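You operate a simulated robot arm through the tools that you are given. There is no shell and no other tool.

The job below is to be done with a simulated robot arm. You get a single attempt, and the scene is never put back.

## Task
Let the hose pressure off, then give nipple C two strokes of grease.
Fine: move the coupler over, close the valve to pump and open it after; grease no other nipple.

Only the result counts: the job must be done as asked and must still hold three seconds after the hand-in. Knocking over, shifting, dropping, spilling or breaking anything else fails it.

## Robot
A 7-joint arm with a two-finger parallel gripper, fixed in place. Base frame: the origin is at the foot of the arm, x ahead of it, y to its left, z up; the work surface is at about z = 84. Units: cm, degrees, N and s.
With the tool pointing down near the work surface it reaches from about 30 to 70 cm from the base axis. Its first joint turns from -66.0 to 66.0 degrees. Payload 1.57 kg.
The tool frame sits at the grasp point between the pads (the TCP): z along the fingers, y along the line on which they close. The tips reach 3 cm beyond it. The gripper opens to 11 cm. The fingers are 2.4 cm wide and 1.2 cm thick; the gripper's body (4.8 by 11.2 cm) begins 7.8 cm behind the TCP.
Orientation is that of the tool frame in the base frame, as [roll, pitch, yaw] about the fixed x, y, z axes, in that order (R = Rz(yaw) Ry(pitch) Rx(roll)). With the fingers straight down and closing along the base's y, the tool's x points along the base's -x, its y along +y and its z along -z.

## Interface
- The arm moves only by the tool apply_moves. Its arguments are lists of equal length, an entry for each row: "delta_pos": the shift along the tool's x, y, z in m, a list of three; "delta_rot": the turn, a rotation vector about the tool's x, y, z in degrees, a list of three; "gripper": the gripper command, from -1 (fully open) to 1 (shut), values between in proportion. In form: {"delta_pos": [[tx, ty, tz], ...], "delta_rot": [[ax, ay, az], ...], "gripper": [gripper, ...]}. A call has 1 to 20 rows; each row is the pose to reach, as a shift and turn from the pose commanded when the call began, along the tool's axes at that moment. A row lasts 0.2 s, in which the tool goes at most 5 cm and 8.6 degrees; a call with a longer step from one row to the next is refused whole, and so is a gripper value outside its range. A pose out of reach is approached as far as the arm can. The call stops where the force on the tool passes 40 N (or 10 N more than at its start, if that is more) or the arm is blocked; 0.2 s more then pass. The fingers move at their own pace (about 10.8 cm/s each) and stop on an object; they squeeze with about 29 N. The grip force told is the motor's: it shows also when the fingers shut on nothing. Time passes only in rows, and 0.2 s behind the last, so rows that repeat a pose let the fingers close. The reply holds the time, the measured pose of the TCP, the force on the tool along the base axes, the opening and the grip force, in the units named above and with some noise, with the torque about the TCP (base axes, N m) and any sound that the robot's microphone picked up.
- Cameras (640 x 400 px; columns grow to the right, rows downward): "scene" is fixed at [16.21, -38.46, 141.37]; the picture's right is [0.87, -0.50, 0.00], its down [-0.27, -0.47, -0.84] and it looks along [0.42, 0.73, -0.54] (base axes); focal length 218 px, centre (320, 200). "wrist" rides on the gripper at [7, 1.6, -14.1] in the tool frame; the picture's right is [-0.23, 0.97, 0.00], its down [-0.86, -0.20, -0.48] and it looks along [-0.47, -0.11, 0.88] (tool axes); focal length 222 px, centre (320, 200). There is no depth. A picture from a camera that has moved, and an enlarged one, comes with that camera's place and axes in the base frame and with its lens. The place of the scene camera against the robot may be out by one fixed shift of up to 1.2 cm in any direction.
- get_image(camera): a new picture of that camera. No time passes.
- close_up(camera, box): a new picture of the part [left, top, right, bottom] of that camera's present view, enlarged. No time passes.
- finish_job(): hands the job in; it is judged then, once.

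Places have to be worked out from the pictures, the camera data and where the tool is seen. Open the gripper and draw the arm clear of the work before you hand the job in, unless the task says otherwise.

The tools are called after "Emit:" as name(argument=value, ...) on one line, values as JSON. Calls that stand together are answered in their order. apply_moves: Moves the arm, as the interface text tells. Its arguments: {"type":"object","properties":{"delta_pos":{"type":"array"},"delta_rot":{"type":"array"},"gripper":{"type":"array"}},"required":["delta_pos","delta_rot","gripper"]} The other tools are called the same way: get_image (camera) takes a picture; close_up (camera, box) takes an enlarged picture of a part of a camera's view; finish_job () hands the job in.

At the start:

```text
time_s: 0.0
tcp_pos: [34.67, -9.61, 128.18]
tool_rot: [180.0, 0.0, 180.0]
force: [0.0, 0.6, 0.4]
wrist_torque: [0.01, 0.0, -0.01]
gripper_width: 10.99
grasp_force: 0.1
```

scene: 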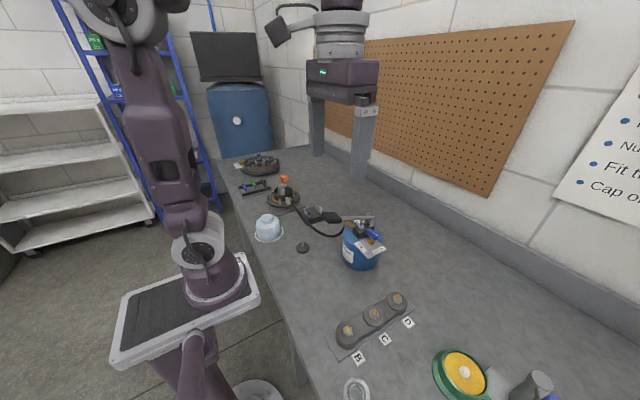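
wrist: 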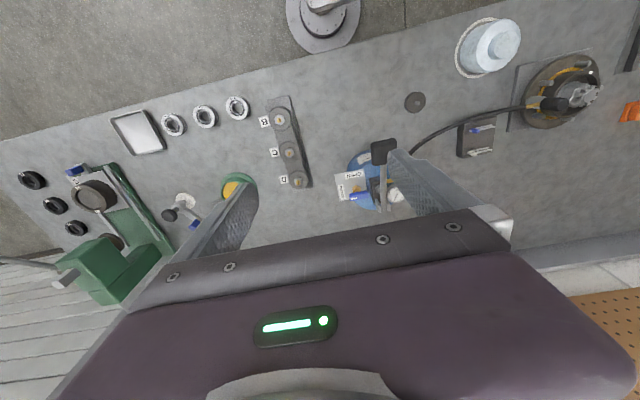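

The wide pictures show a blue grease pump, a plate with three nipples (B/C/D), and a hose running to a hub. I'll take close-ups to read the labels and understand the parts.

Emit:
close_up(camera="scene", box=[230, 140, 420, 280])

Emit:
close_up(camera="scene", box=[310, 190, 430, 280])

Emit:
close_up(camera="scene", box=[310, 270, 440, 370])

Emit:
close_up(camera="wrist", box=[240, 70, 440, 220])

Emit:
close_up(camera="wrist", box=[400, 10, 640, 180])

Emit:
close_up(camera="scene", box=[540, 60, 640, 230])

```text
2.86 times, centred on (325, 210) of scene
camera zoom: at [16.21, -38.46, 141.37], right [0.87, -0.5, 0.0], down [-0.27, -0.47, -0.84], along [0.42, 0.73, -0.54], focal length 622 px, centre (306, 171)
```

zoom: 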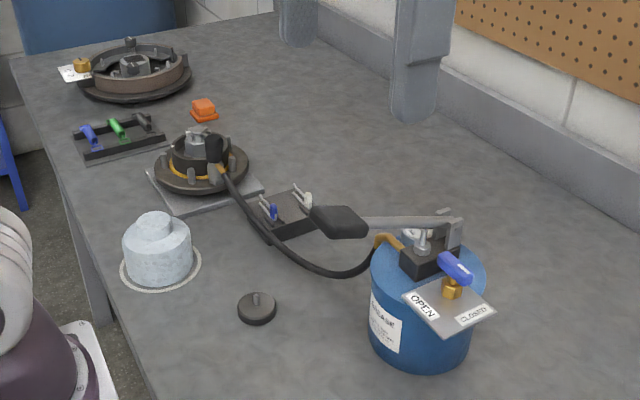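

```text
4.44 times, centred on (370, 235) of scene
camera zoom: at [16.21, -38.46, 141.37], right [0.87, -0.5, 0.0], down [-0.27, -0.47, -0.84], along [0.42, 0.73, -0.54], focal length 967 px, centre (98, 44)
```

zoom: 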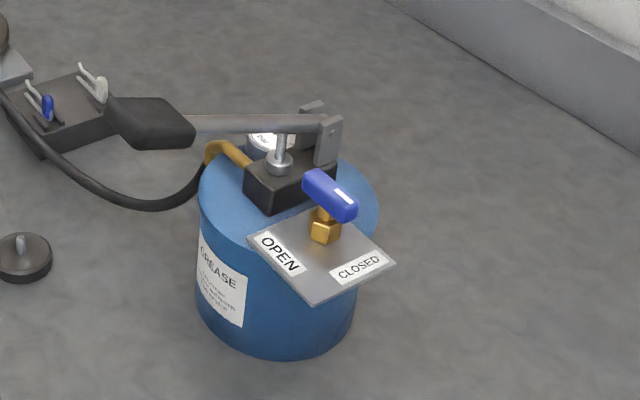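

```text
4.00 times, centred on (375, 320) of scene
camera zoom: at [16.21, -38.46, 141.37], right [0.87, -0.5, 0.0], down [-0.27, -0.47, -0.84], along [0.42, 0.73, -0.54], focal length 871 px, centre (100, -280)
```

zoom: 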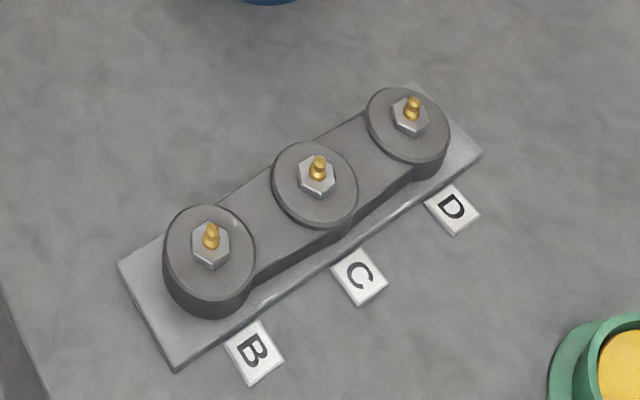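

```text
2.67 times, centred on (340, 145) of wrist
camera zoom: at [27.88, -8.04, 142.32], right [0.23, 0.97, 0.0], down [0.86, -0.2, 0.48], along [0.47, -0.11, -0.88], focal length 592 px, centre (267, 347)
```

zoom: 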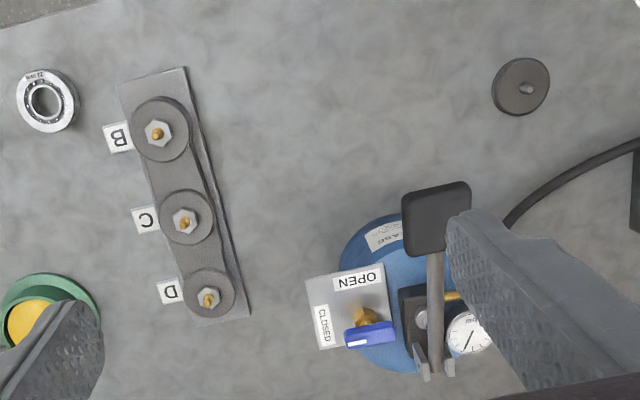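

```text
2.35 times, centred on (520, 95) of wrist
camera zoom: at [27.88, -8.04, 142.32], right [0.23, 0.97, 0.0], down [0.86, -0.2, 0.48], along [0.47, -0.11, -0.88], focal length 523 px, centre (-151, 447)
```

zoom: 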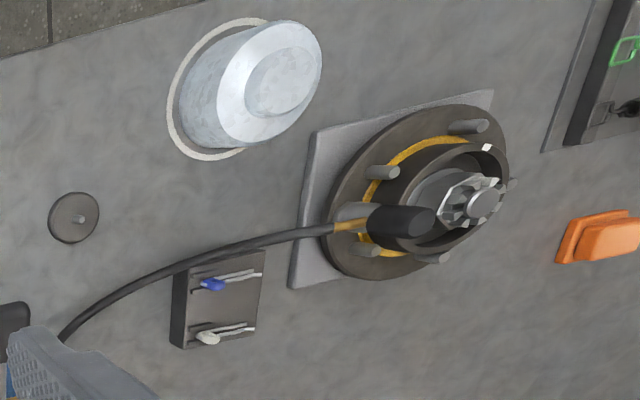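

```text
2.35 times, centred on (590, 145) of scene
camera zoom: at [16.21, -38.46, 141.37], right [0.87, -0.5, 0.0], down [-0.27, -0.47, -0.84], along [0.42, 0.73, -0.54], focal length 512 px, centre (-315, 329)
```

zoom: 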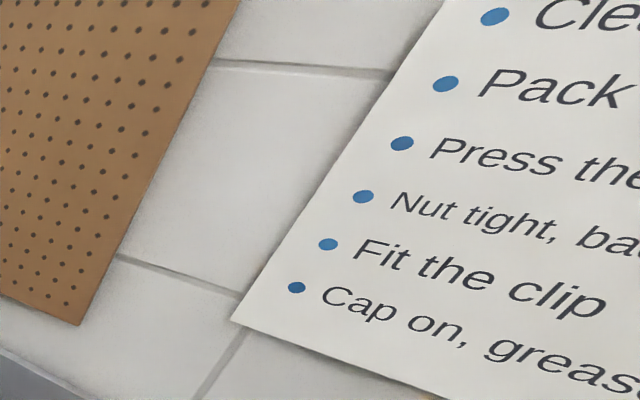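

B, C and D come out at about y=-19, with x of about 34, 42 and 50. The valve with its OPEN/CLOSED plate is near (51,-5,96). I'll move the wrist camera nearer to the pump to read the valve, handle and gauge.

Emit:
apply_moves(delta_pos=[[-0.02, 0.015, 0.03], [-0.04, 0.03, 0.065], [-0.06, 0.045, 0.1], [-0.075, 0.055, 0.135], [-0.087, 0.065, 0.16], [-0.087, 0.065, 0.16]], delta_rot=[[0, 0, 0], [0, 0, 0], [0, 0, 0], [0, 0, 0], [0, 0, 0], [0, 0, 0]], gripper=[-1, -1, -1, -1, -1, -1])

Emit:
get_image(camera="wrist")

Emit:
get_image(camera="scene")

```text
time_s: 1.4
tcp_pos: [43.27, -3.3, 112.04]
tool_rot: [180.0, 0.0, 180.0]
force: [-0.5, -0.8, 0.1]
wrist_torque: [-0.04, -0.01, -0.01]
gripper_width: 11.0
grasp_force: 0.0
```

```text
taken
camera wrist: at [36.41, -1.76, 126.2], right [0.23, 0.97, 0.0], down [0.86, -0.2, 0.48], along [0.47, -0.11, -0.88], focal length 222 px, centre (320, 200)
```

wrist: 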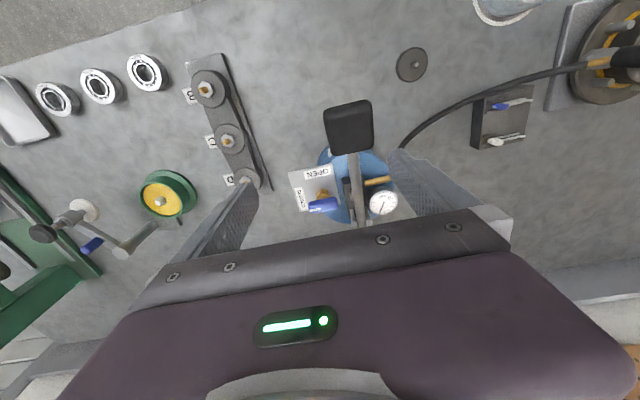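

```text
taken
```

scene: 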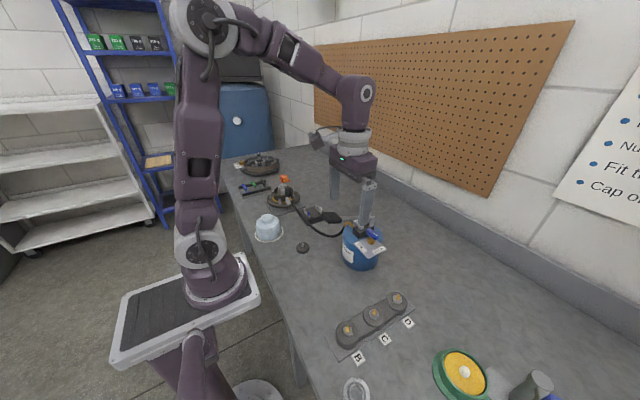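

Emit:
close_up(camera="wrist", box=[280, 90, 420, 230])

Emit:
close_up(camera="wrist", box=[170, 50, 290, 200])

Emit:
close_up(camera="wrist", box=[460, 0, 640, 160])

Emit:
close_up(camera="scene", box=[320, 205, 400, 275])

Emit:
close_up(camera="scene", box=[255, 170, 345, 240])

```text
2.86 times, centred on (350, 160) of wrist
camera zoom: at [36.41, -1.76, 126.2], right [0.23, 0.97, 0.0], down [0.86, -0.2, 0.48], along [0.47, -0.11, -0.88], focal length 635 px, centre (234, 314)
```

zoom: 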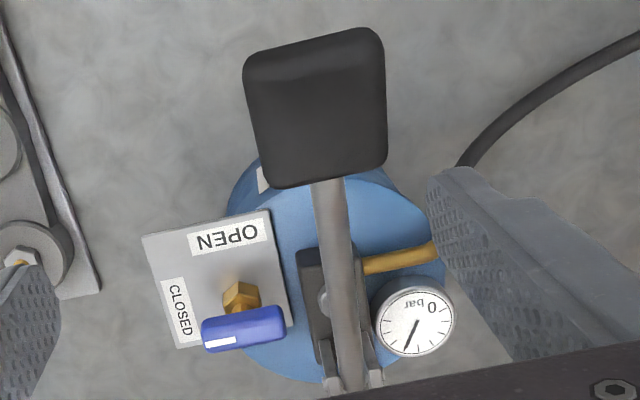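

```text
2.67 times, centred on (230, 125) of wrist
camera zoom: at [36.41, -1.76, 126.2], right [0.23, 0.97, 0.0], down [0.86, -0.2, 0.48], along [0.47, -0.11, -0.88], focal length 592 px, centre (560, 400)
```

zoom: 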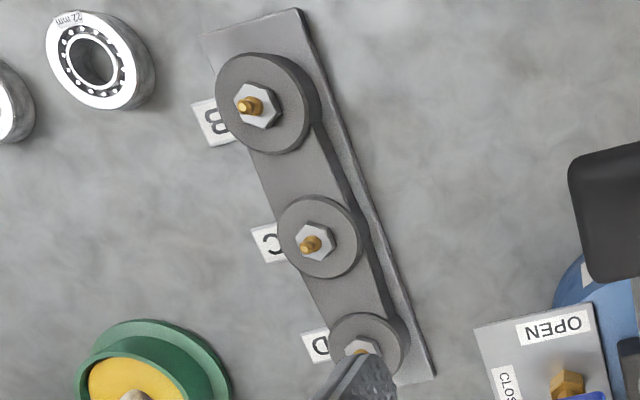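

```text
2.50 times, centred on (550, 80) of wrist
camera zoom: at [36.41, -1.76, 126.2], right [0.23, 0.97, 0.0], down [0.86, -0.2, 0.48], along [0.47, -0.11, -0.88], focal length 555 px, centre (-255, 500)
```

zoom: 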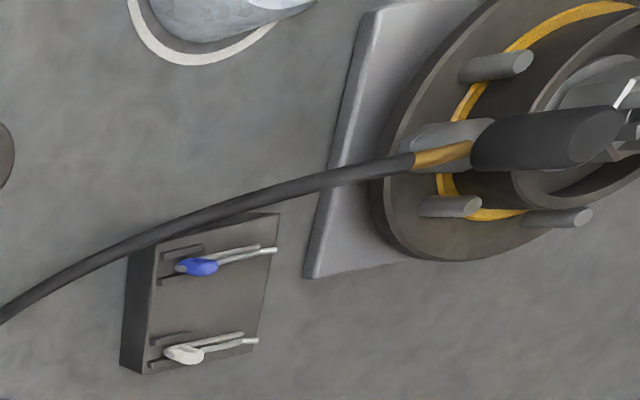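

```text
5.71 times, centred on (360, 240) of scene
camera zoom: at [16.21, -38.46, 141.37], right [0.87, -0.5, 0.0], down [-0.27, -0.47, -0.84], along [0.42, 0.73, -0.54], focal length 1244 px, centre (91, -29)
```

zoom: 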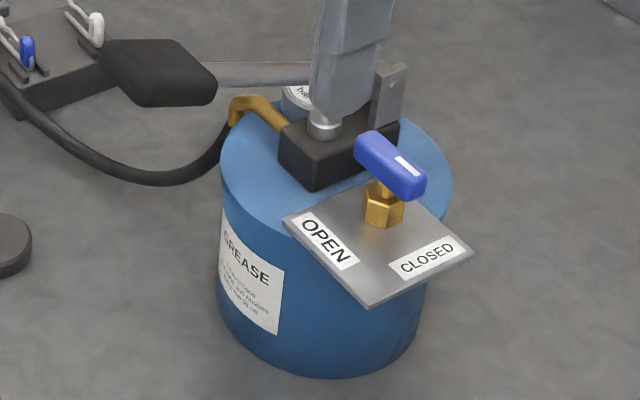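

```text
5.71 times, centred on (300, 205) of scene
camera zoom: at [16.21, -38.46, 141.37], right [0.87, -0.5, 0.0], down [-0.27, -0.47, -0.84], along [0.42, 0.73, -0.54], focal length 1244 px, centre (434, 171)
```

zoom: 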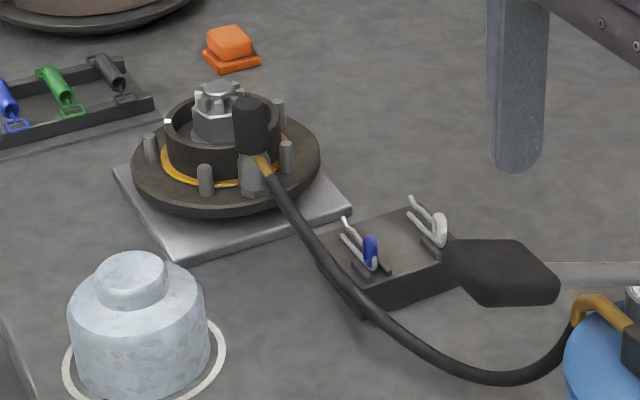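

The lever's white-marked end points at CLOSED (toward -y) and the gauge needle is off zero, so the hose is pressurized. The handle pad is at about (41,0,106). I'll move above the valve at the same height while turning 90° so the fingers close along x, then look from the -y side.

Emit:
apply_moves(delta_pos=[[-0.007, -0.002, 0], [-0.014, -0.004, 0], [-0.021, -0.005, 0], [-0.028, -0.007, 0], [-0.035, -0.009, 0], [-0.042, -0.011, 0], [-0.049, -0.012, 0], [-0.056, -0.014, 0], [-0.063, -0.016, 0], [-0.07, -0.017, 0], [-0.078, -0.019, 0], [-0.078, -0.019, 0]], delta_rot=[[0, 0, -8.2], [0, 0, -16.4], [0, 0, -24.6], [0, 0, -32.8], [0, 0, -41], [0, 0, -49.2], [0, 0, -57.4], [0, 0, -65.6], [0, 0, -73.8], [0, 0, -82], [0, 0, -90], [0, 0, -90]], gripper=[-1, -1, -1, -1, -1, -1, -1, -1, -1, -1, -1, -1])

Emit:
get_image(camera="wrist")

Emit:
get_image(camera="scene")

```text
time_s: 4.0
tcp_pos: [51.37, -5.08, 112.09]
tool_rot: [180.0, 0.0, -89.9]
force: [0.8, 0.5, 0.5]
wrist_torque: [0.01, -0.01, 0.03]
gripper_width: 11.0
grasp_force: 0.1
```

```text
taken
camera wrist: at [49.79, -12.1, 126.25], right [-0.97, 0.23, 0.0], down [0.2, 0.86, 0.48], along [0.11, 0.47, -0.88], focal length 222 px, centre (320, 200)
```

wrist: 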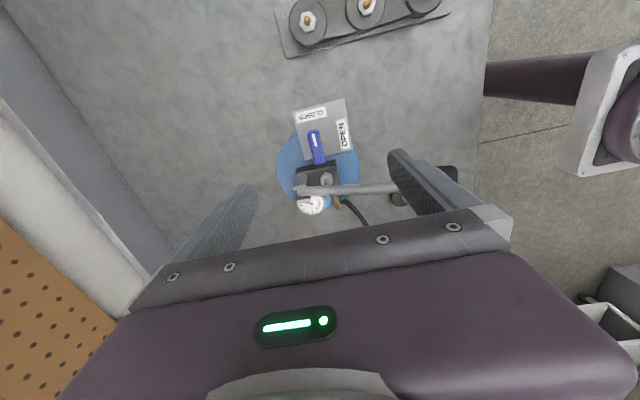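

```text
taken
```

scene: 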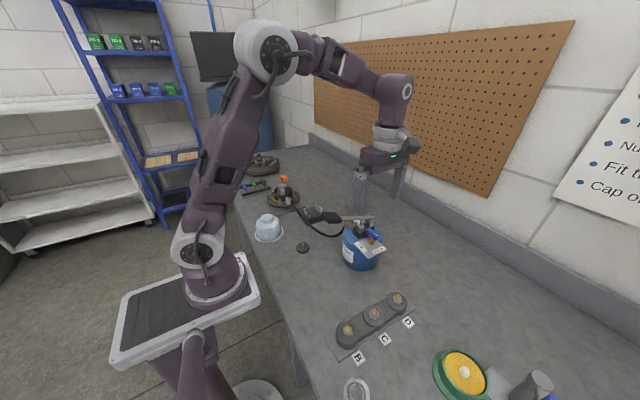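

Emit:
close_up(camera="wrist", box=[260, 80, 400, 220])

Emit:
close_up(camera="scene", box=[335, 205, 405, 275])

```text
2.86 times, centred on (330, 150) of wrist
camera zoom: at [49.79, -12.1, 126.25], right [-0.97, 0.23, 0.0], down [0.2, 0.86, 0.48], along [0.11, 0.47, -0.88], focal length 635 px, centre (291, 343)
```

zoom: 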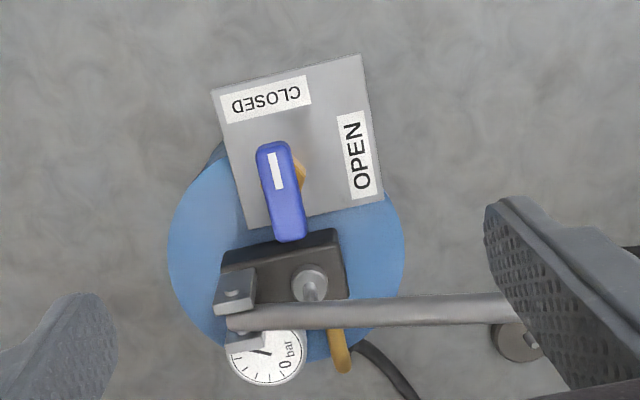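

```text
5.71 times, centred on (370, 240) of scene
camera zoom: at [16.21, -38.46, 141.37], right [0.87, -0.5, 0.0], down [-0.27, -0.47, -0.84], along [0.42, 0.73, -0.54], focal length 1244 px, centre (34, -29)
```

zoom: 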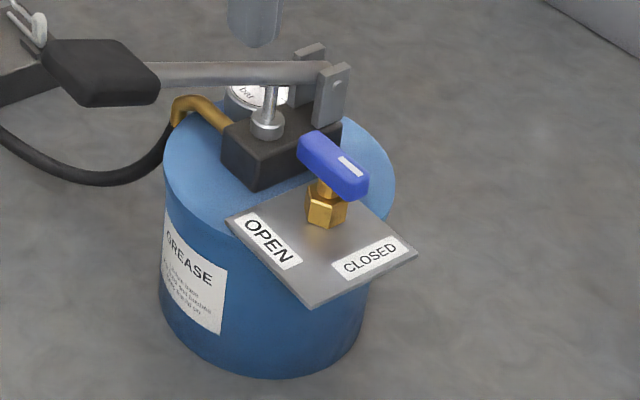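

The lever is a bar about 4.1 cm long, centred at (51.9,-4.95,98.9) on its stem, with the marker toward -y. I'll narrow the gripper to about 5 cm and descend over the bar with the tips just above the nut.

Emit:
apply_moves(delta_pos=[[-0.001, -0.0055, 0], [-0.001, -0.0055, 0.0], [-0.001, -0.0055, 0.03], [-0.001, -0.0055, 0.06], [-0.001, -0.0055, 0.085], [-0.001, -0.0055, 0.105], [-0.001, -0.0055, 0.116], [-0.001, -0.0055, 0.116]], delta_rot=[[0, 0, 0], [0, 0, 0], [0, 0, 0], [0, 0, 0], [0, 0, 0], [0, 0, 0], [0, 0, 0], [0, 0, 0]], gripper=[0.09, 0.09, 0.09, 0.09, 0.09, 0.09, 0.09, 0.09])

Emit:
get_image(camera="wrist")

Emit:
close_up(camera="scene", box=[335, 185, 425, 275])

```text
time_s: 5.8
tcp_pos: [51.93, -4.89, 100.49]
tool_rot: [180.0, 0.0, -90.0]
force: [-0.7, 0.9, 0.3]
wrist_torque: [0.02, 0.01, -0.03]
gripper_width: 5.0
grasp_force: 0.0
```

```text
taken
camera wrist: at [50.34, -12.03, 114.66], right [-0.97, 0.23, 0.0], down [0.2, 0.86, 0.48], along [0.11, 0.47, -0.88], focal length 222 px, centre (320, 200)
```

wrist: 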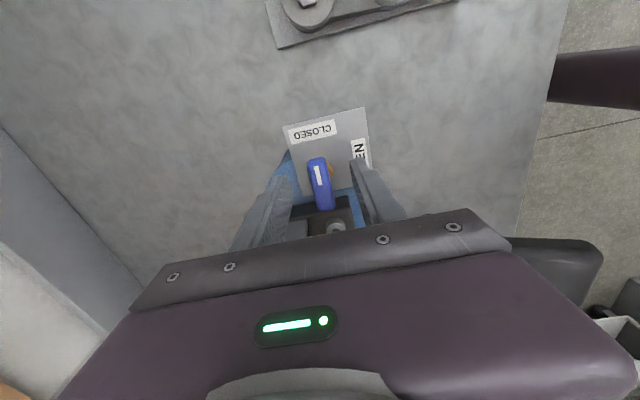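

```text
4.44 times, centred on (380, 230) of scene
camera zoom: at [16.21, -38.46, 141.37], right [0.87, -0.5, 0.0], down [-0.27, -0.47, -0.84], along [0.42, 0.73, -0.54], focal length 967 px, centre (53, 67)
```

zoom: 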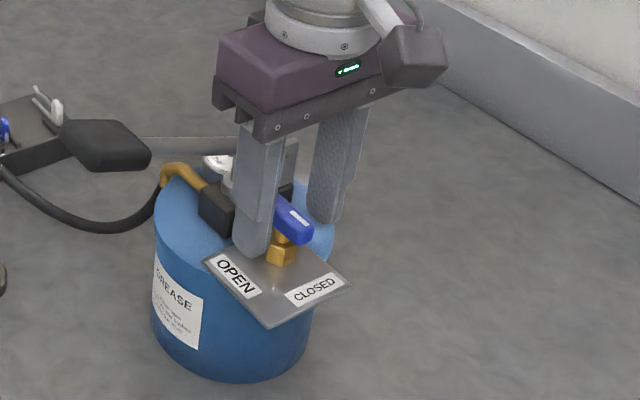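

The fingers straddle the bar cleanly with no contact force. Now I'll close on it and check the grip.

Emit:
apply_moves(delta_pos=[[0, 0, 0], [0, 0, 0], [0, 0, 0], [0, 0, 0]], delta_rot=[[0, 0, 0], [0, 0, 0], [0, 0, 0], [0, 0, 0]], gripper=[1, 1, 1, 1])

Emit:
close_up(camera="wrist", box=[240, 90, 420, 240])

```text
time_s: 6.8
tcp_pos: [51.77, -4.89, 100.48]
tool_rot: [179.8, 0.0, -90.0]
force: [-12.7, 0.1, -0.9]
wrist_torque: [-0.41, 0.11, 0.02]
gripper_width: 1.49
grasp_force: 30.5
```

```text
2.67 times, centred on (330, 165) of wrist
camera zoom: at [50.28, -12.03, 114.66], right [-0.97, 0.23, 0.0], down [0.2, 0.86, 0.48], along [0.11, 0.47, -0.88], focal length 592 px, centre (293, 293)
```

zoom: 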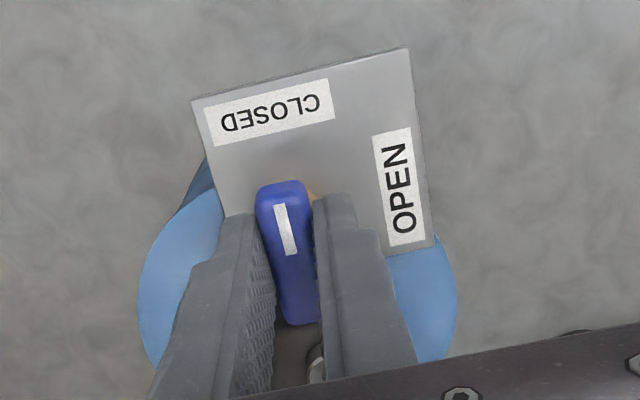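

The grip is firm at 1.49 cm, and the 13 N side load says the bar's centre is at x≈51.77. I'll re-centre there and turn the lever clockwise toward OPEN, first by about 40°.

Emit:
apply_moves(delta_pos=[[0, 0.0016, 0], [0, 0.0016, 0], [0, 0.0016, 0], [0, 0.0016, 0], [0, 0.0016, 0], [0, 0.0016, 0], [0, 0.0016, 0]], delta_rot=[[0, 0, 0], [0, 0, 8], [0, 0, 16], [0, 0, 24], [0, 0, 32], [0, 0, 40], [0, 0, 40]], gripper=[1, 1, 1, 1, 1, 1, 1])

Emit:
close_up(camera="wrist", box=[240, 90, 420, 240])

```text
time_s: 8.4
tcp_pos: [51.66, -4.87, 100.58]
tool_rot: [-179.9, 0.1, -130.1]
force: [5.0, -8.2, 6.2]
wrist_torque: [-0.71, 0.58, -0.04]
gripper_width: 1.52
grasp_force: 31.1
```

```text
2.67 times, centred on (330, 165) of wrist
camera zoom: at [45.99, -9.3, 114.66], right [-0.6, 0.8, 0.0], down [0.7, 0.53, 0.48], along [0.39, 0.29, -0.88], focal length 592 px, centre (293, 293)
```

zoom: 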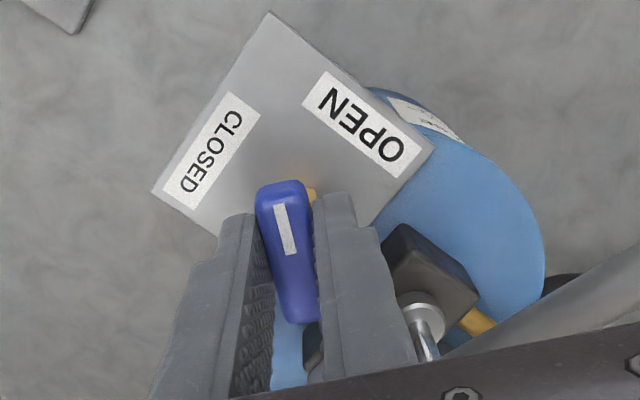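

The lever turns with the fingers and only light forces show. I'll turn the remaining 50° so the marker points at OPEN (-x).

Emit:
apply_moves(delta_pos=[[0, 0, 0], [0, 0, 0], [0, 0, 0], [0, 0, 0], [0, 0, 0], [0, 0, 0], [0, 0, 0], [0, 0, 0]], delta_rot=[[0, 0, 8], [0, 0, 16], [0, 0, 24], [0, 0, 32], [0, 0, 40], [0, 0, 48], [0, 0, 50.5], [0, 0, 50.5]], gripper=[1, 1, 1, 1, 1, 1, 1, 1])

Emit:
get_image(camera="wrist")

Emit:
close_up(camera="scene", box=[335, 185, 425, 275])

```text
time_s: 10.2
tcp_pos: [51.71, -4.84, 100.5]
tool_rot: [179.9, -0.1, 179.5]
force: [2.4, 12.5, -19.4]
wrist_torque: [0.11, -0.31, 0.04]
gripper_width: 1.48
grasp_force: 31.0
```

```text
taken
camera wrist: at [44.79, -3.22, 114.68], right [0.24, 0.97, 0.0], down [0.85, -0.21, 0.48], along [0.46, -0.11, -0.88], focal length 222 px, centre (320, 200)
```

wrist: 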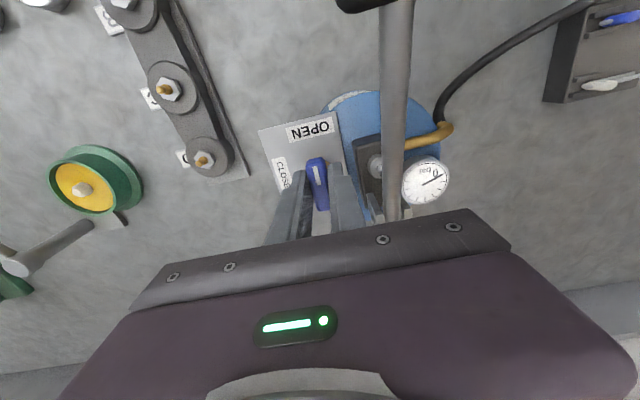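

```text
4.44 times, centred on (380, 230) of scene
camera zoom: at [16.25, -38.43, 141.37], right [0.87, -0.5, 0.0], down [-0.27, -0.47, -0.84], along [0.42, 0.73, -0.54], focal length 967 px, centre (53, 67)
```

zoom: 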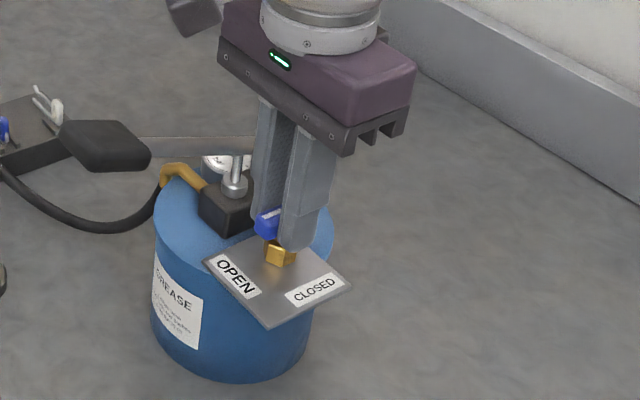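

The lever now points at OPEN and the needle has moved. I'll zoom in on the gauge to confirm, since there is a residual force of about 20 N.

Emit:
close_up(camera="wrist", box=[380, 140, 470, 220])

Emit:
close_up(camera="wrist", box=[250, 80, 400, 230])

```text
5.00 times, centred on (425, 180) of wrist
camera zoom: at [44.79, -3.22, 114.68], right [0.24, 0.97, 0.0], down [0.85, -0.21, 0.48], along [0.46, -0.11, -0.88], focal length 1111 px, centre (-205, 300)
```

zoom: 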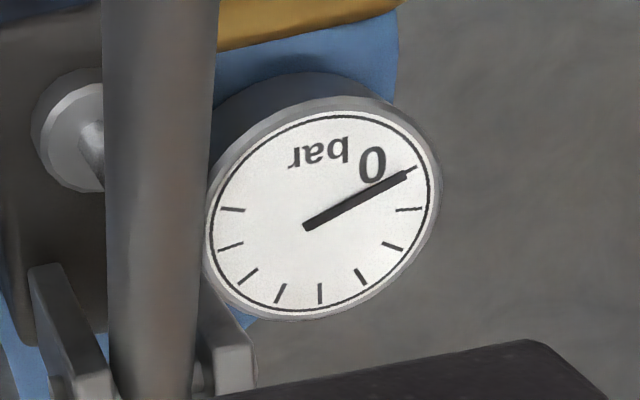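

```text
2.67 times, centred on (325, 155) of wrist
camera zoom: at [44.79, -3.22, 114.68], right [0.24, 0.97, 0.0], down [0.85, -0.21, 0.48], along [0.46, -0.11, -0.88], focal length 592 px, centre (307, 320)
```

zoom: 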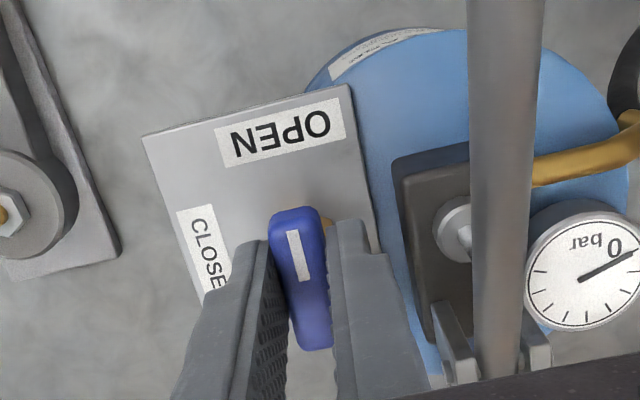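

The gauge now reads 0 bar, so the hose pressure is off. I'll open slightly (the pump block is close on the +y side) and lift straight up.

Emit:
apply_moves(delta_pos=[[0, 0, 0], [0, 0, 0], [0, 0, -0.01], [0, 0, -0.04], [0, 0, -0.08], [0, 0, -0.12], [0, 0, -0.15], [0, 0, -0.15]], delta_rot=[[0, 0, 0], [0, 0, 0], [0, 0, 0], [0, 0, 0], [0, 0, 0], [0, 0, 0], [0, 0, 0], [0, 0, 0]], gripper=[0.545, 0.545, 0.545, 0.545, 0.545, 0.545, 0.545, 0.545])

Emit:
get_image(camera="wrist")

Emit:
close_up(camera="scene", box=[335, 205, 405, 275])

```text
time_s: 12.0
tcp_pos: [51.52, -5.04, 115.63]
tool_rot: [179.9, 0.0, 179.5]
force: [-0.2, 0.6, -0.8]
wrist_torque: [-0.01, 0.02, 0.01]
gripper_width: 2.51
grasp_force: 0.0
```

```text
taken
camera wrist: at [44.63, -3.27, 129.77], right [0.24, 0.97, 0.0], down [0.85, -0.21, 0.48], along [0.47, -0.11, -0.88], focal length 222 px, centre (320, 200)
```

wrist: 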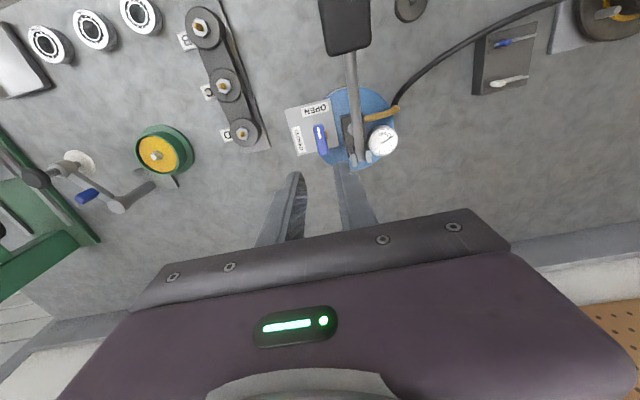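

```text
5.71 times, centred on (370, 240) of scene
camera zoom: at [16.21, -38.46, 141.37], right [0.87, -0.5, 0.0], down [-0.27, -0.47, -0.84], along [0.42, 0.73, -0.54], focal length 1244 px, centre (34, -29)
```

zoom: 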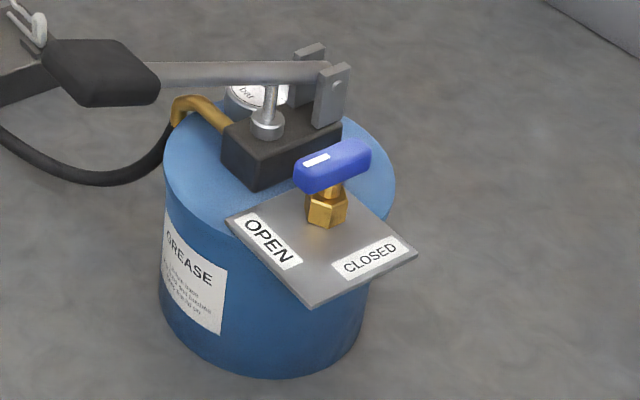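

The valve is open and the gauge is at 0. Next I'll travel at safe height toward the coupler on the hub, estimated at (42.7,35.5,95), and look at it closely.

Emit:
apply_moves(delta_pos=[[0.012, 0.035, 0], [0.024, 0.07, 0], [0.037, 0.105, 0], [0.049, 0.14, 0], [0.062, 0.175, 0], [0.074, 0.21, 0], [0.087, 0.245, 0], [0.099, 0.28, 0], [0.111, 0.315, 0], [0.124, 0.35, 0.0], [0.136, 0.385, 0.025], [0.145, 0.41, 0.05], [0.145, 0.41, 0.075], [0.145, 0.41, 0.075]], delta_rot=[[0, 0, 0], [0, 0, 0], [0, 0, 0], [0, 0, 0], [0, 0, 0], [0, 0, 0], [0, 0, 0], [0, 0, 0], [0, 0, 0], [0, 0, 0], [0, 0, 0], [0, 0, 0], [0, 0, 0], [0, 0, 0]], gripper=[0.545, 0.545, 0.545, 0.2, -0.2, -0.6, -1, -1, -1, -1, -1, -1, -1, -1])

Emit:
get_image(camera="wrist")

Emit:
close_up(camera="scene", box=[240, 160, 330, 230])

```text
time_s: 15.0
tcp_pos: [37.35, 36.01, 107.87]
tool_rot: [180.0, 0.1, 179.4]
force: [0.6, 0.1, 0.5]
wrist_torque: [0.0, -0.04, 0.02]
gripper_width: 11.0
grasp_force: 0.1
```

```text
taken
camera wrist: at [30.49, 37.64, 122.09], right [0.24, 0.97, 0.0], down [0.85, -0.21, 0.48], along [0.47, -0.11, -0.88], focal length 222 px, centre (320, 200)
```

wrist: 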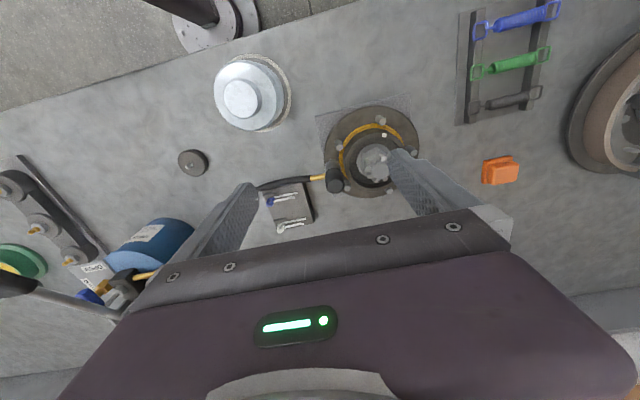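

```text
5.71 times, centred on (285, 195) of scene
camera zoom: at [16.21, -38.46, 141.37], right [0.87, -0.5, 0.0], down [-0.27, -0.47, -0.84], along [0.42, 0.73, -0.54], focal length 1244 px, centre (520, 229)
```

zoom: 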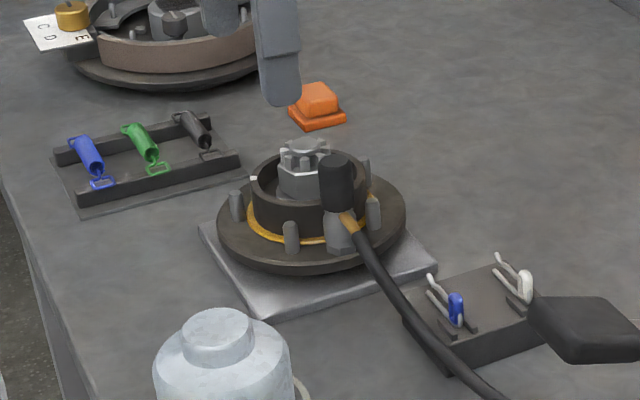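

Emit:
close_up(camera="wrist", box=[290, 95, 430, 215])

```text
3.33 times, centred on (360, 155) of wrist
camera zoom: at [30.49, 37.64, 122.09], right [0.24, 0.97, 0.0], down [0.85, -0.21, 0.48], along [0.47, -0.11, -0.88], focal length 740 px, centre (187, 350)
```

zoom: 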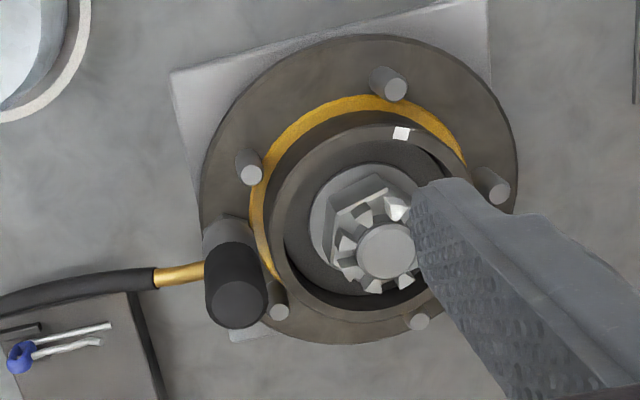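

The coupler is a vertical black cylinder about 2.4 cm across with its top at (42.9,36.8,95.9). The hub ring is close on its +y side, so I should grip it along x. I'll hover over it and turn to yaw 90, which leaves room to swing the hose end around later.

Emit:
apply_moves(delta_pos=[[-0.005, 0.001, -0.01], [-0.01, 0.002, -0.02], [-0.015, 0.003, -0.03], [-0.02, 0.004, -0.04], [-0.026, 0.005, -0.04], [-0.032, 0.006, -0.04], [-0.038, 0.007, -0.04], [-0.044, 0.008, -0.04], [-0.05, 0.008, -0.04], [-0.0555, 0.008, -0.04], [-0.0555, 0.008, -0.04], [-0.0555, 0.008, -0.04]], delta_rot=[[0, 0, 8.2], [0, 0, 16.4], [0, 0, 24.6], [0, 0, 32.8], [0, 0, 41], [0, 0, 49.2], [0, 0, 57.4], [0, 0, 65.6], [0, 0, 73.8], [0, 0, 82], [0, 0, 89.4], [0, 0, 89.4]], gripper=[-1, -1, -1, -1, -1, -1, -1, -1, -1, -1, -1, -1])

Emit:
get_image(camera="wrist")

Emit:
get_image(camera="scene")

```text
time_s: 17.6
tcp_pos: [43.1, 37.06, 112.04]
tool_rot: [-179.9, 0.0, 90.0]
force: [0.5, 0.0, 0.0]
wrist_torque: [0.03, 0.0, -0.01]
gripper_width: 11.0
grasp_force: 0.0
```

```text
taken
camera wrist: at [44.84, 43.92, 126.29], right [0.97, -0.23, 0.0], down [-0.2, -0.85, 0.48], along [-0.11, -0.47, -0.88], focal length 222 px, centre (320, 200)
```

wrist: 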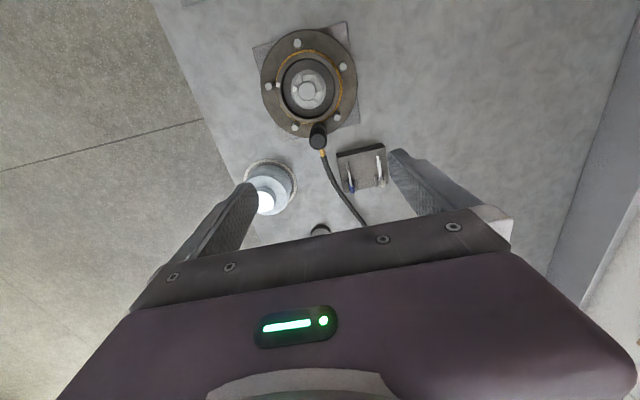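

```text
taken
```

scene: 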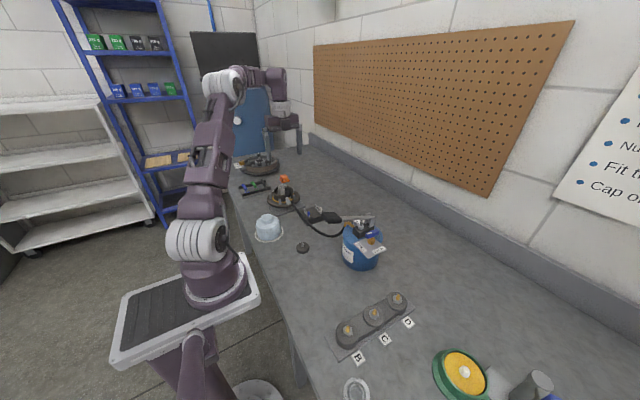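

Yaw 90 is reachable. I'll zoom in on the coupler from this side to refine its position.

Emit:
close_up(camera="wrist", box=[260, 40, 400, 190])

Emit:
close_up(camera="wrist", box=[290, 110, 350, 170])

```text
2.67 times, centred on (330, 115) of wrist
camera zoom: at [44.84, 43.92, 126.29], right [0.97, -0.23, 0.0], down [-0.2, -0.85, 0.48], along [-0.11, -0.47, -0.88], focal length 592 px, centre (293, 427)
```

zoom: 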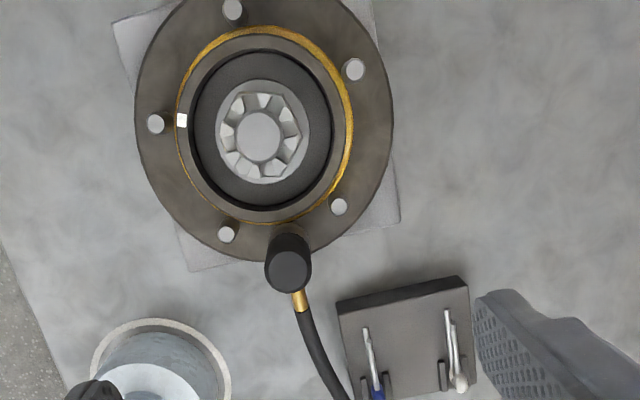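

```text
6.67 times, centred on (320, 140) of wrist
camera zoom: at [44.84, 43.92, 126.29], right [0.97, -0.23, 0.0], down [-0.2, -0.85, 0.48], along [-0.11, -0.47, -0.88], focal length 1481 px, centre (320, 600)
```

zoom: 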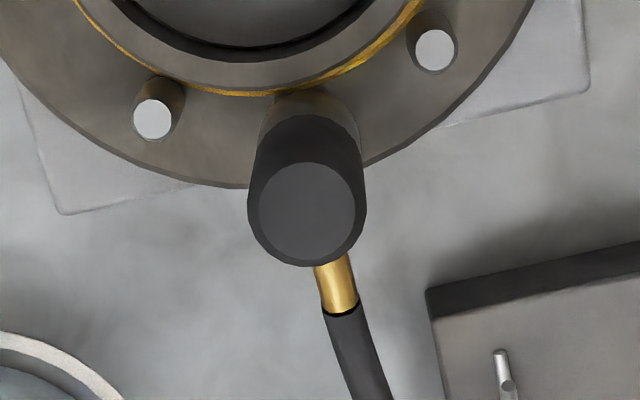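

Combining the views, the coupler axis is at (42.85,36.65) with its top at z≈96. I'll descend with a 4.2 cm opening until the tips are just below the top, then check alignment.

Emit:
apply_moves(delta_pos=[[-0.004, -0.0025, 0], [-0.004, -0.0025, 0.03], [-0.004, -0.0025, 0.06], [-0.004, -0.0025, 0.09], [-0.004, -0.0025, 0.115], [-0.004, -0.0025, 0.135], [-0.004, -0.0025, 0.148], [-0.004, -0.0025, 0.148]], delta_rot=[[0, 0, 0], [0, 0, 0], [0, 0, 0], [0, 0, 0], [0, 0, 0], [0, 0, 0], [0, 0, 0], [0, 0, 0]], gripper=[0.236, 0.236, 0.236, 0.236, 0.236, 0.236, 0.236, 0.236])

Emit:
get_image(camera="wrist")

Emit:
close_up(camera="scene", box=[240, 150, 330, 220])

```text
time_s: 19.4
tcp_pos: [42.79, 36.58, 96.94]
tool_rot: [-180.0, -0.1, 90.0]
force: [0.0, 0.3, -0.9]
wrist_torque: [-0.02, 0.03, -0.02]
gripper_width: 4.17
grasp_force: 0.0
```

```text
taken
camera wrist: at [44.52, 43.43, 111.12], right [0.97, -0.23, 0.0], down [-0.2, -0.86, 0.48], along [-0.11, -0.47, -0.88], focal length 222 px, centre (320, 200)
```

wrist: 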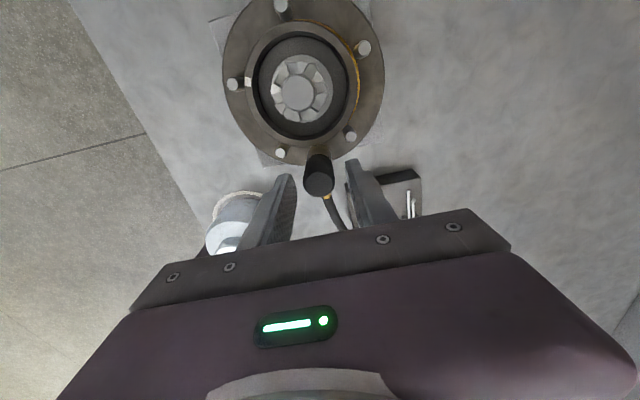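

```text
5.71 times, centred on (285, 185) of scene
camera zoom: at [16.21, -38.46, 141.37], right [0.87, -0.5, 0.0], down [-0.27, -0.47, -0.84], along [0.42, 0.73, -0.54], focal length 1244 px, centre (520, 286)
```

zoom: 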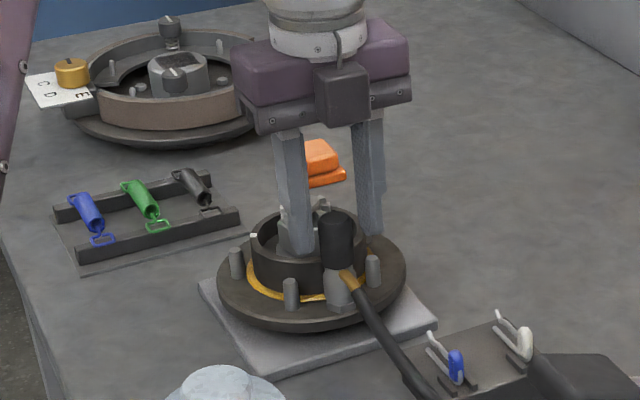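

The fingers look centred either side of the coupler. I'll zoom once to verify before the last descent.

Emit:
close_up(camera="wrist", box=[260, 120, 390, 230])

```text
3.64 times, centred on (325, 175) of wrist
camera zoom: at [44.52, 43.43, 111.12], right [0.97, -0.23, 0.0], down [-0.2, -0.86, 0.48], along [-0.11, -0.47, -0.88], focal length 808 px, centre (302, 291)
```

zoom: 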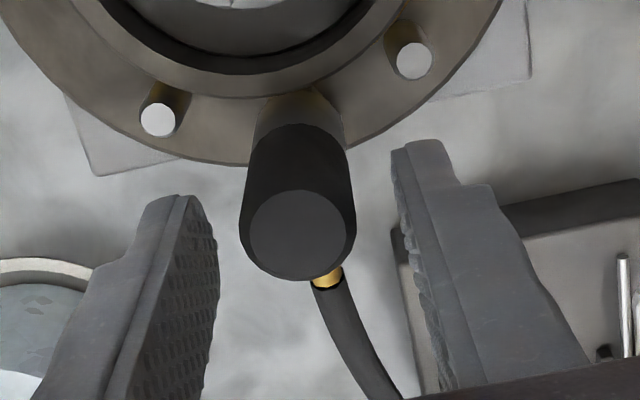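

The coupler top is confirmed at (42.86,36.70,96), matching the gripper centre within a millimetre or so. I'll descend 2 cm more and close on it.

Emit:
apply_moves(delta_pos=[[0.001, 0.0005, 0.011], [0.001, 0.0005, 0.02], [0.001, 0.0005, 0.02], [0.001, 0.0005, 0.02], [0.001, 0.0005, 0.02], [0.001, 0.0005, 0.02]], delta_rot=[[0, 0, 0], [0, 0, 0], [0, 0, 0], [0, 0, 0], [0, 0, 0], [0, 0, 0]], gripper=[0.236, 0.236, 1, 1, 1, 1])

Emit:
get_image(camera="wrist")

```text
time_s: 20.8
tcp_pos: [42.87, 36.74, 95.12]
tool_rot: [179.9, -0.1, 90.1]
force: [-1.1, -1.2, 0.3]
wrist_torque: [-0.08, 0.01, 0.0]
gripper_width: 2.42
grasp_force: 28.5
```

```text
taken
camera wrist: at [44.53, 43.59, 109.3], right [0.97, -0.23, 0.0], down [-0.2, -0.86, 0.48], along [-0.11, -0.47, -0.88], focal length 222 px, centre (320, 200)
```

wrist: 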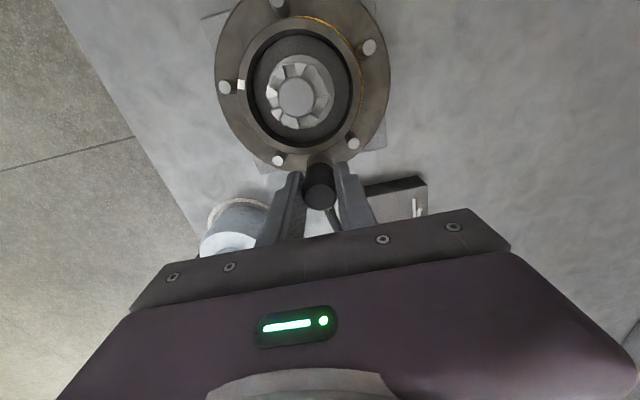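

The coupler is gripped at 2.42 cm with 28 N. I'll pull straight up slowly and watch the force.

Emit:
apply_moves(delta_pos=[[0, 0, -0.003], [0, 0, -0.006], [0, 0, -0.009], [0, 0, -0.012], [0, 0, -0.016], [0, 0, -0.02]], delta_rot=[[0, 0, 0], [0, 0, 0], [0, 0, 0], [0, 0, 0], [0, 0, 0], [0, 0, 0]], gripper=[1, 1, 1, 1, 1, 1])

Emit:
get_image(camera="wrist")

Emit:
close_up(camera="scene", box=[240, 150, 360, 240])

```text
time_s: 22.2
tcp_pos: [42.76, 36.65, 97.21]
tool_rot: [-180.0, 0.0, 90.1]
force: [-0.3, 0.0, -1.7]
wrist_torque: [-0.01, -0.02, -0.02]
gripper_width: 2.4
grasp_force: 28.7
```

```text
taken
camera wrist: at [44.55, 43.57, 111.31], right [0.97, -0.23, 0.0], down [-0.2, -0.86, 0.48], along [-0.11, -0.47, -0.88], focal length 222 px, centre (320, 200)
```

wrist: 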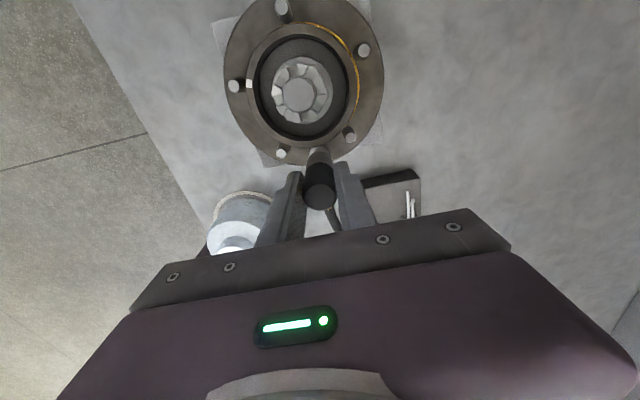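

```text
4.44 times, centred on (300, 195) of scene
camera zoom: at [16.21, -38.46, 141.37], right [0.87, -0.5, 0.0], down [-0.27, -0.47, -0.84], along [0.42, 0.73, -0.54], focal length 967 px, centre (409, 222)
```

zoom: 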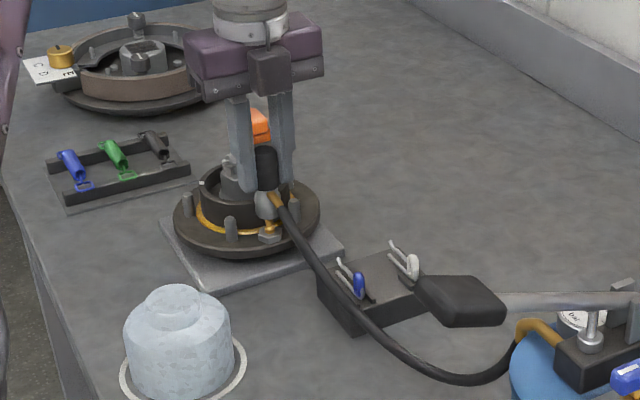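

The coupler came off with almost no force, and the hub's gold nipple is now visible. I'll raise it clear and look again.

Emit:
apply_moves(delta_pos=[[0, 0, -0.02], [0, 0, -0.045], [0, 0, -0.07], [0, 0, -0.08], [0, 0, -0.08]], delta_rot=[[0, 0, 0], [0, 0, 0], [0, 0, 0], [0, 0, 0], [0, 0, 0]], gripper=[1, 1, 1, 1, 1])

Emit:
close_up(camera="scene", box=[240, 140, 330, 220])

Emit:
close_up(camera="wrist", box=[220, 60, 420, 230])

Emit:
get_image(camera="scene")

```text
time_s: 23.4
tcp_pos: [42.91, 36.48, 105.08]
tool_rot: [180.0, 0.0, 90.0]
force: [-0.5, 0.2, -0.8]
wrist_torque: [0.0, 0.0, 0.02]
gripper_width: 2.42
grasp_force: 28.8
```

```text
5.00 times, centred on (285, 180) of scene
camera zoom: at [16.21, -38.46, 141.37], right [0.87, -0.5, 0.0], down [-0.27, -0.47, -0.84], along [0.42, 0.73, -0.54], focal length 1088 px, centre (495, 300)
```

zoom: 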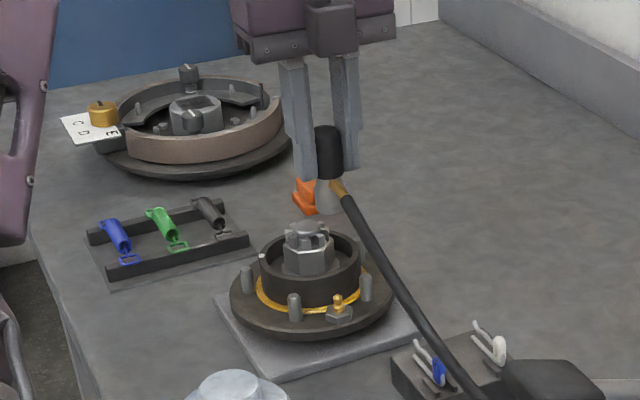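

```text
2.35 times, centred on (320, 145) of wrist
camera zoom: at [44.6, 43.42, 119.24], right [0.97, -0.23, 0.0], down [-0.2, -0.86, 0.48], along [-0.11, -0.47, -0.88], focal length 523 px, centre (320, 329)
```

zoom: 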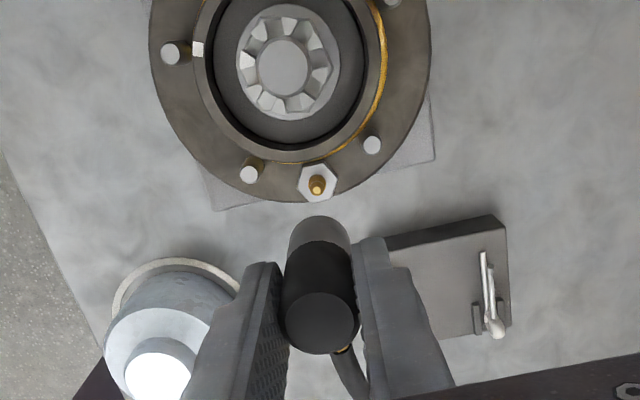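

```text
taken
```

scene: 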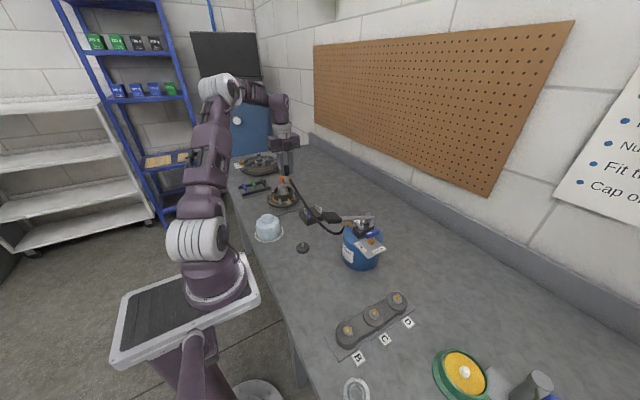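

The hub nipple top is at z≈89 and C's top is estimated at (41.8,-18.9,90.2). I'll carry the coupler around the front (-x side) of the pump, turning with the hose; the first leg goes to (32,10,108) at yaw 150.

Emit:
apply_moves(delta_pos=[[-0.02, -0.01, -0.01], [-0.05, -0.025, -0.02], [-0.08, -0.04, -0.03], [-0.11, -0.055, -0.03], [-0.14, -0.068, -0.03], [-0.17, -0.08, -0.03], [-0.2, -0.092, -0.03], [-0.23, -0.1, -0.03], [-0.25, -0.105, -0.03], [-0.265, -0.109, -0.03], [-0.265, -0.109, -0.03]], delta_rot=[[0, 0, 0], [0, 0, -7], [0, 0, -14], [0, 0, -21], [0, 0, -28], [0, 0, -35], [0, 0, -42], [0, 0, -49], [0, 0, -55], [0, 0, -60], [0, 0, -60]], gripper=[1, 1, 1, 1, 1, 1, 1, 1, 1, 1, 1])

Emit:
get_image(camera="scene")

Emit:
get_image(camera="wrist")

```text
time_s: 25.8
tcp_pos: [32.06, 9.98, 108.48]
tool_rot: [-179.9, 0.0, 150.1]
force: [0.4, -0.3, -1.3]
wrist_torque: [-0.01, -0.04, 0.01]
gripper_width: 2.44
grasp_force: 29.2
```

```text
taken
```

scene: 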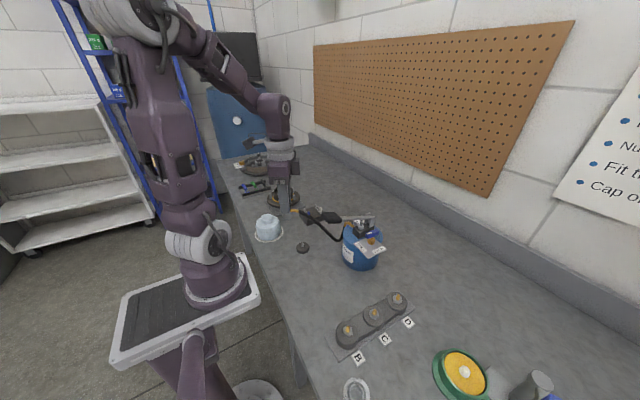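

```text
taken
camera wrist: at [26.95, 14.76, 122.52], right [0.68, 0.73, 0.0], down [0.64, -0.6, 0.48], along [0.35, -0.33, -0.88], focal length 222 px, centre (320, 200)
```

wrist: 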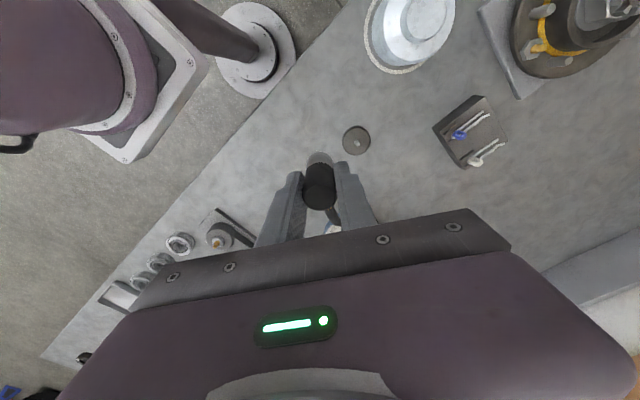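

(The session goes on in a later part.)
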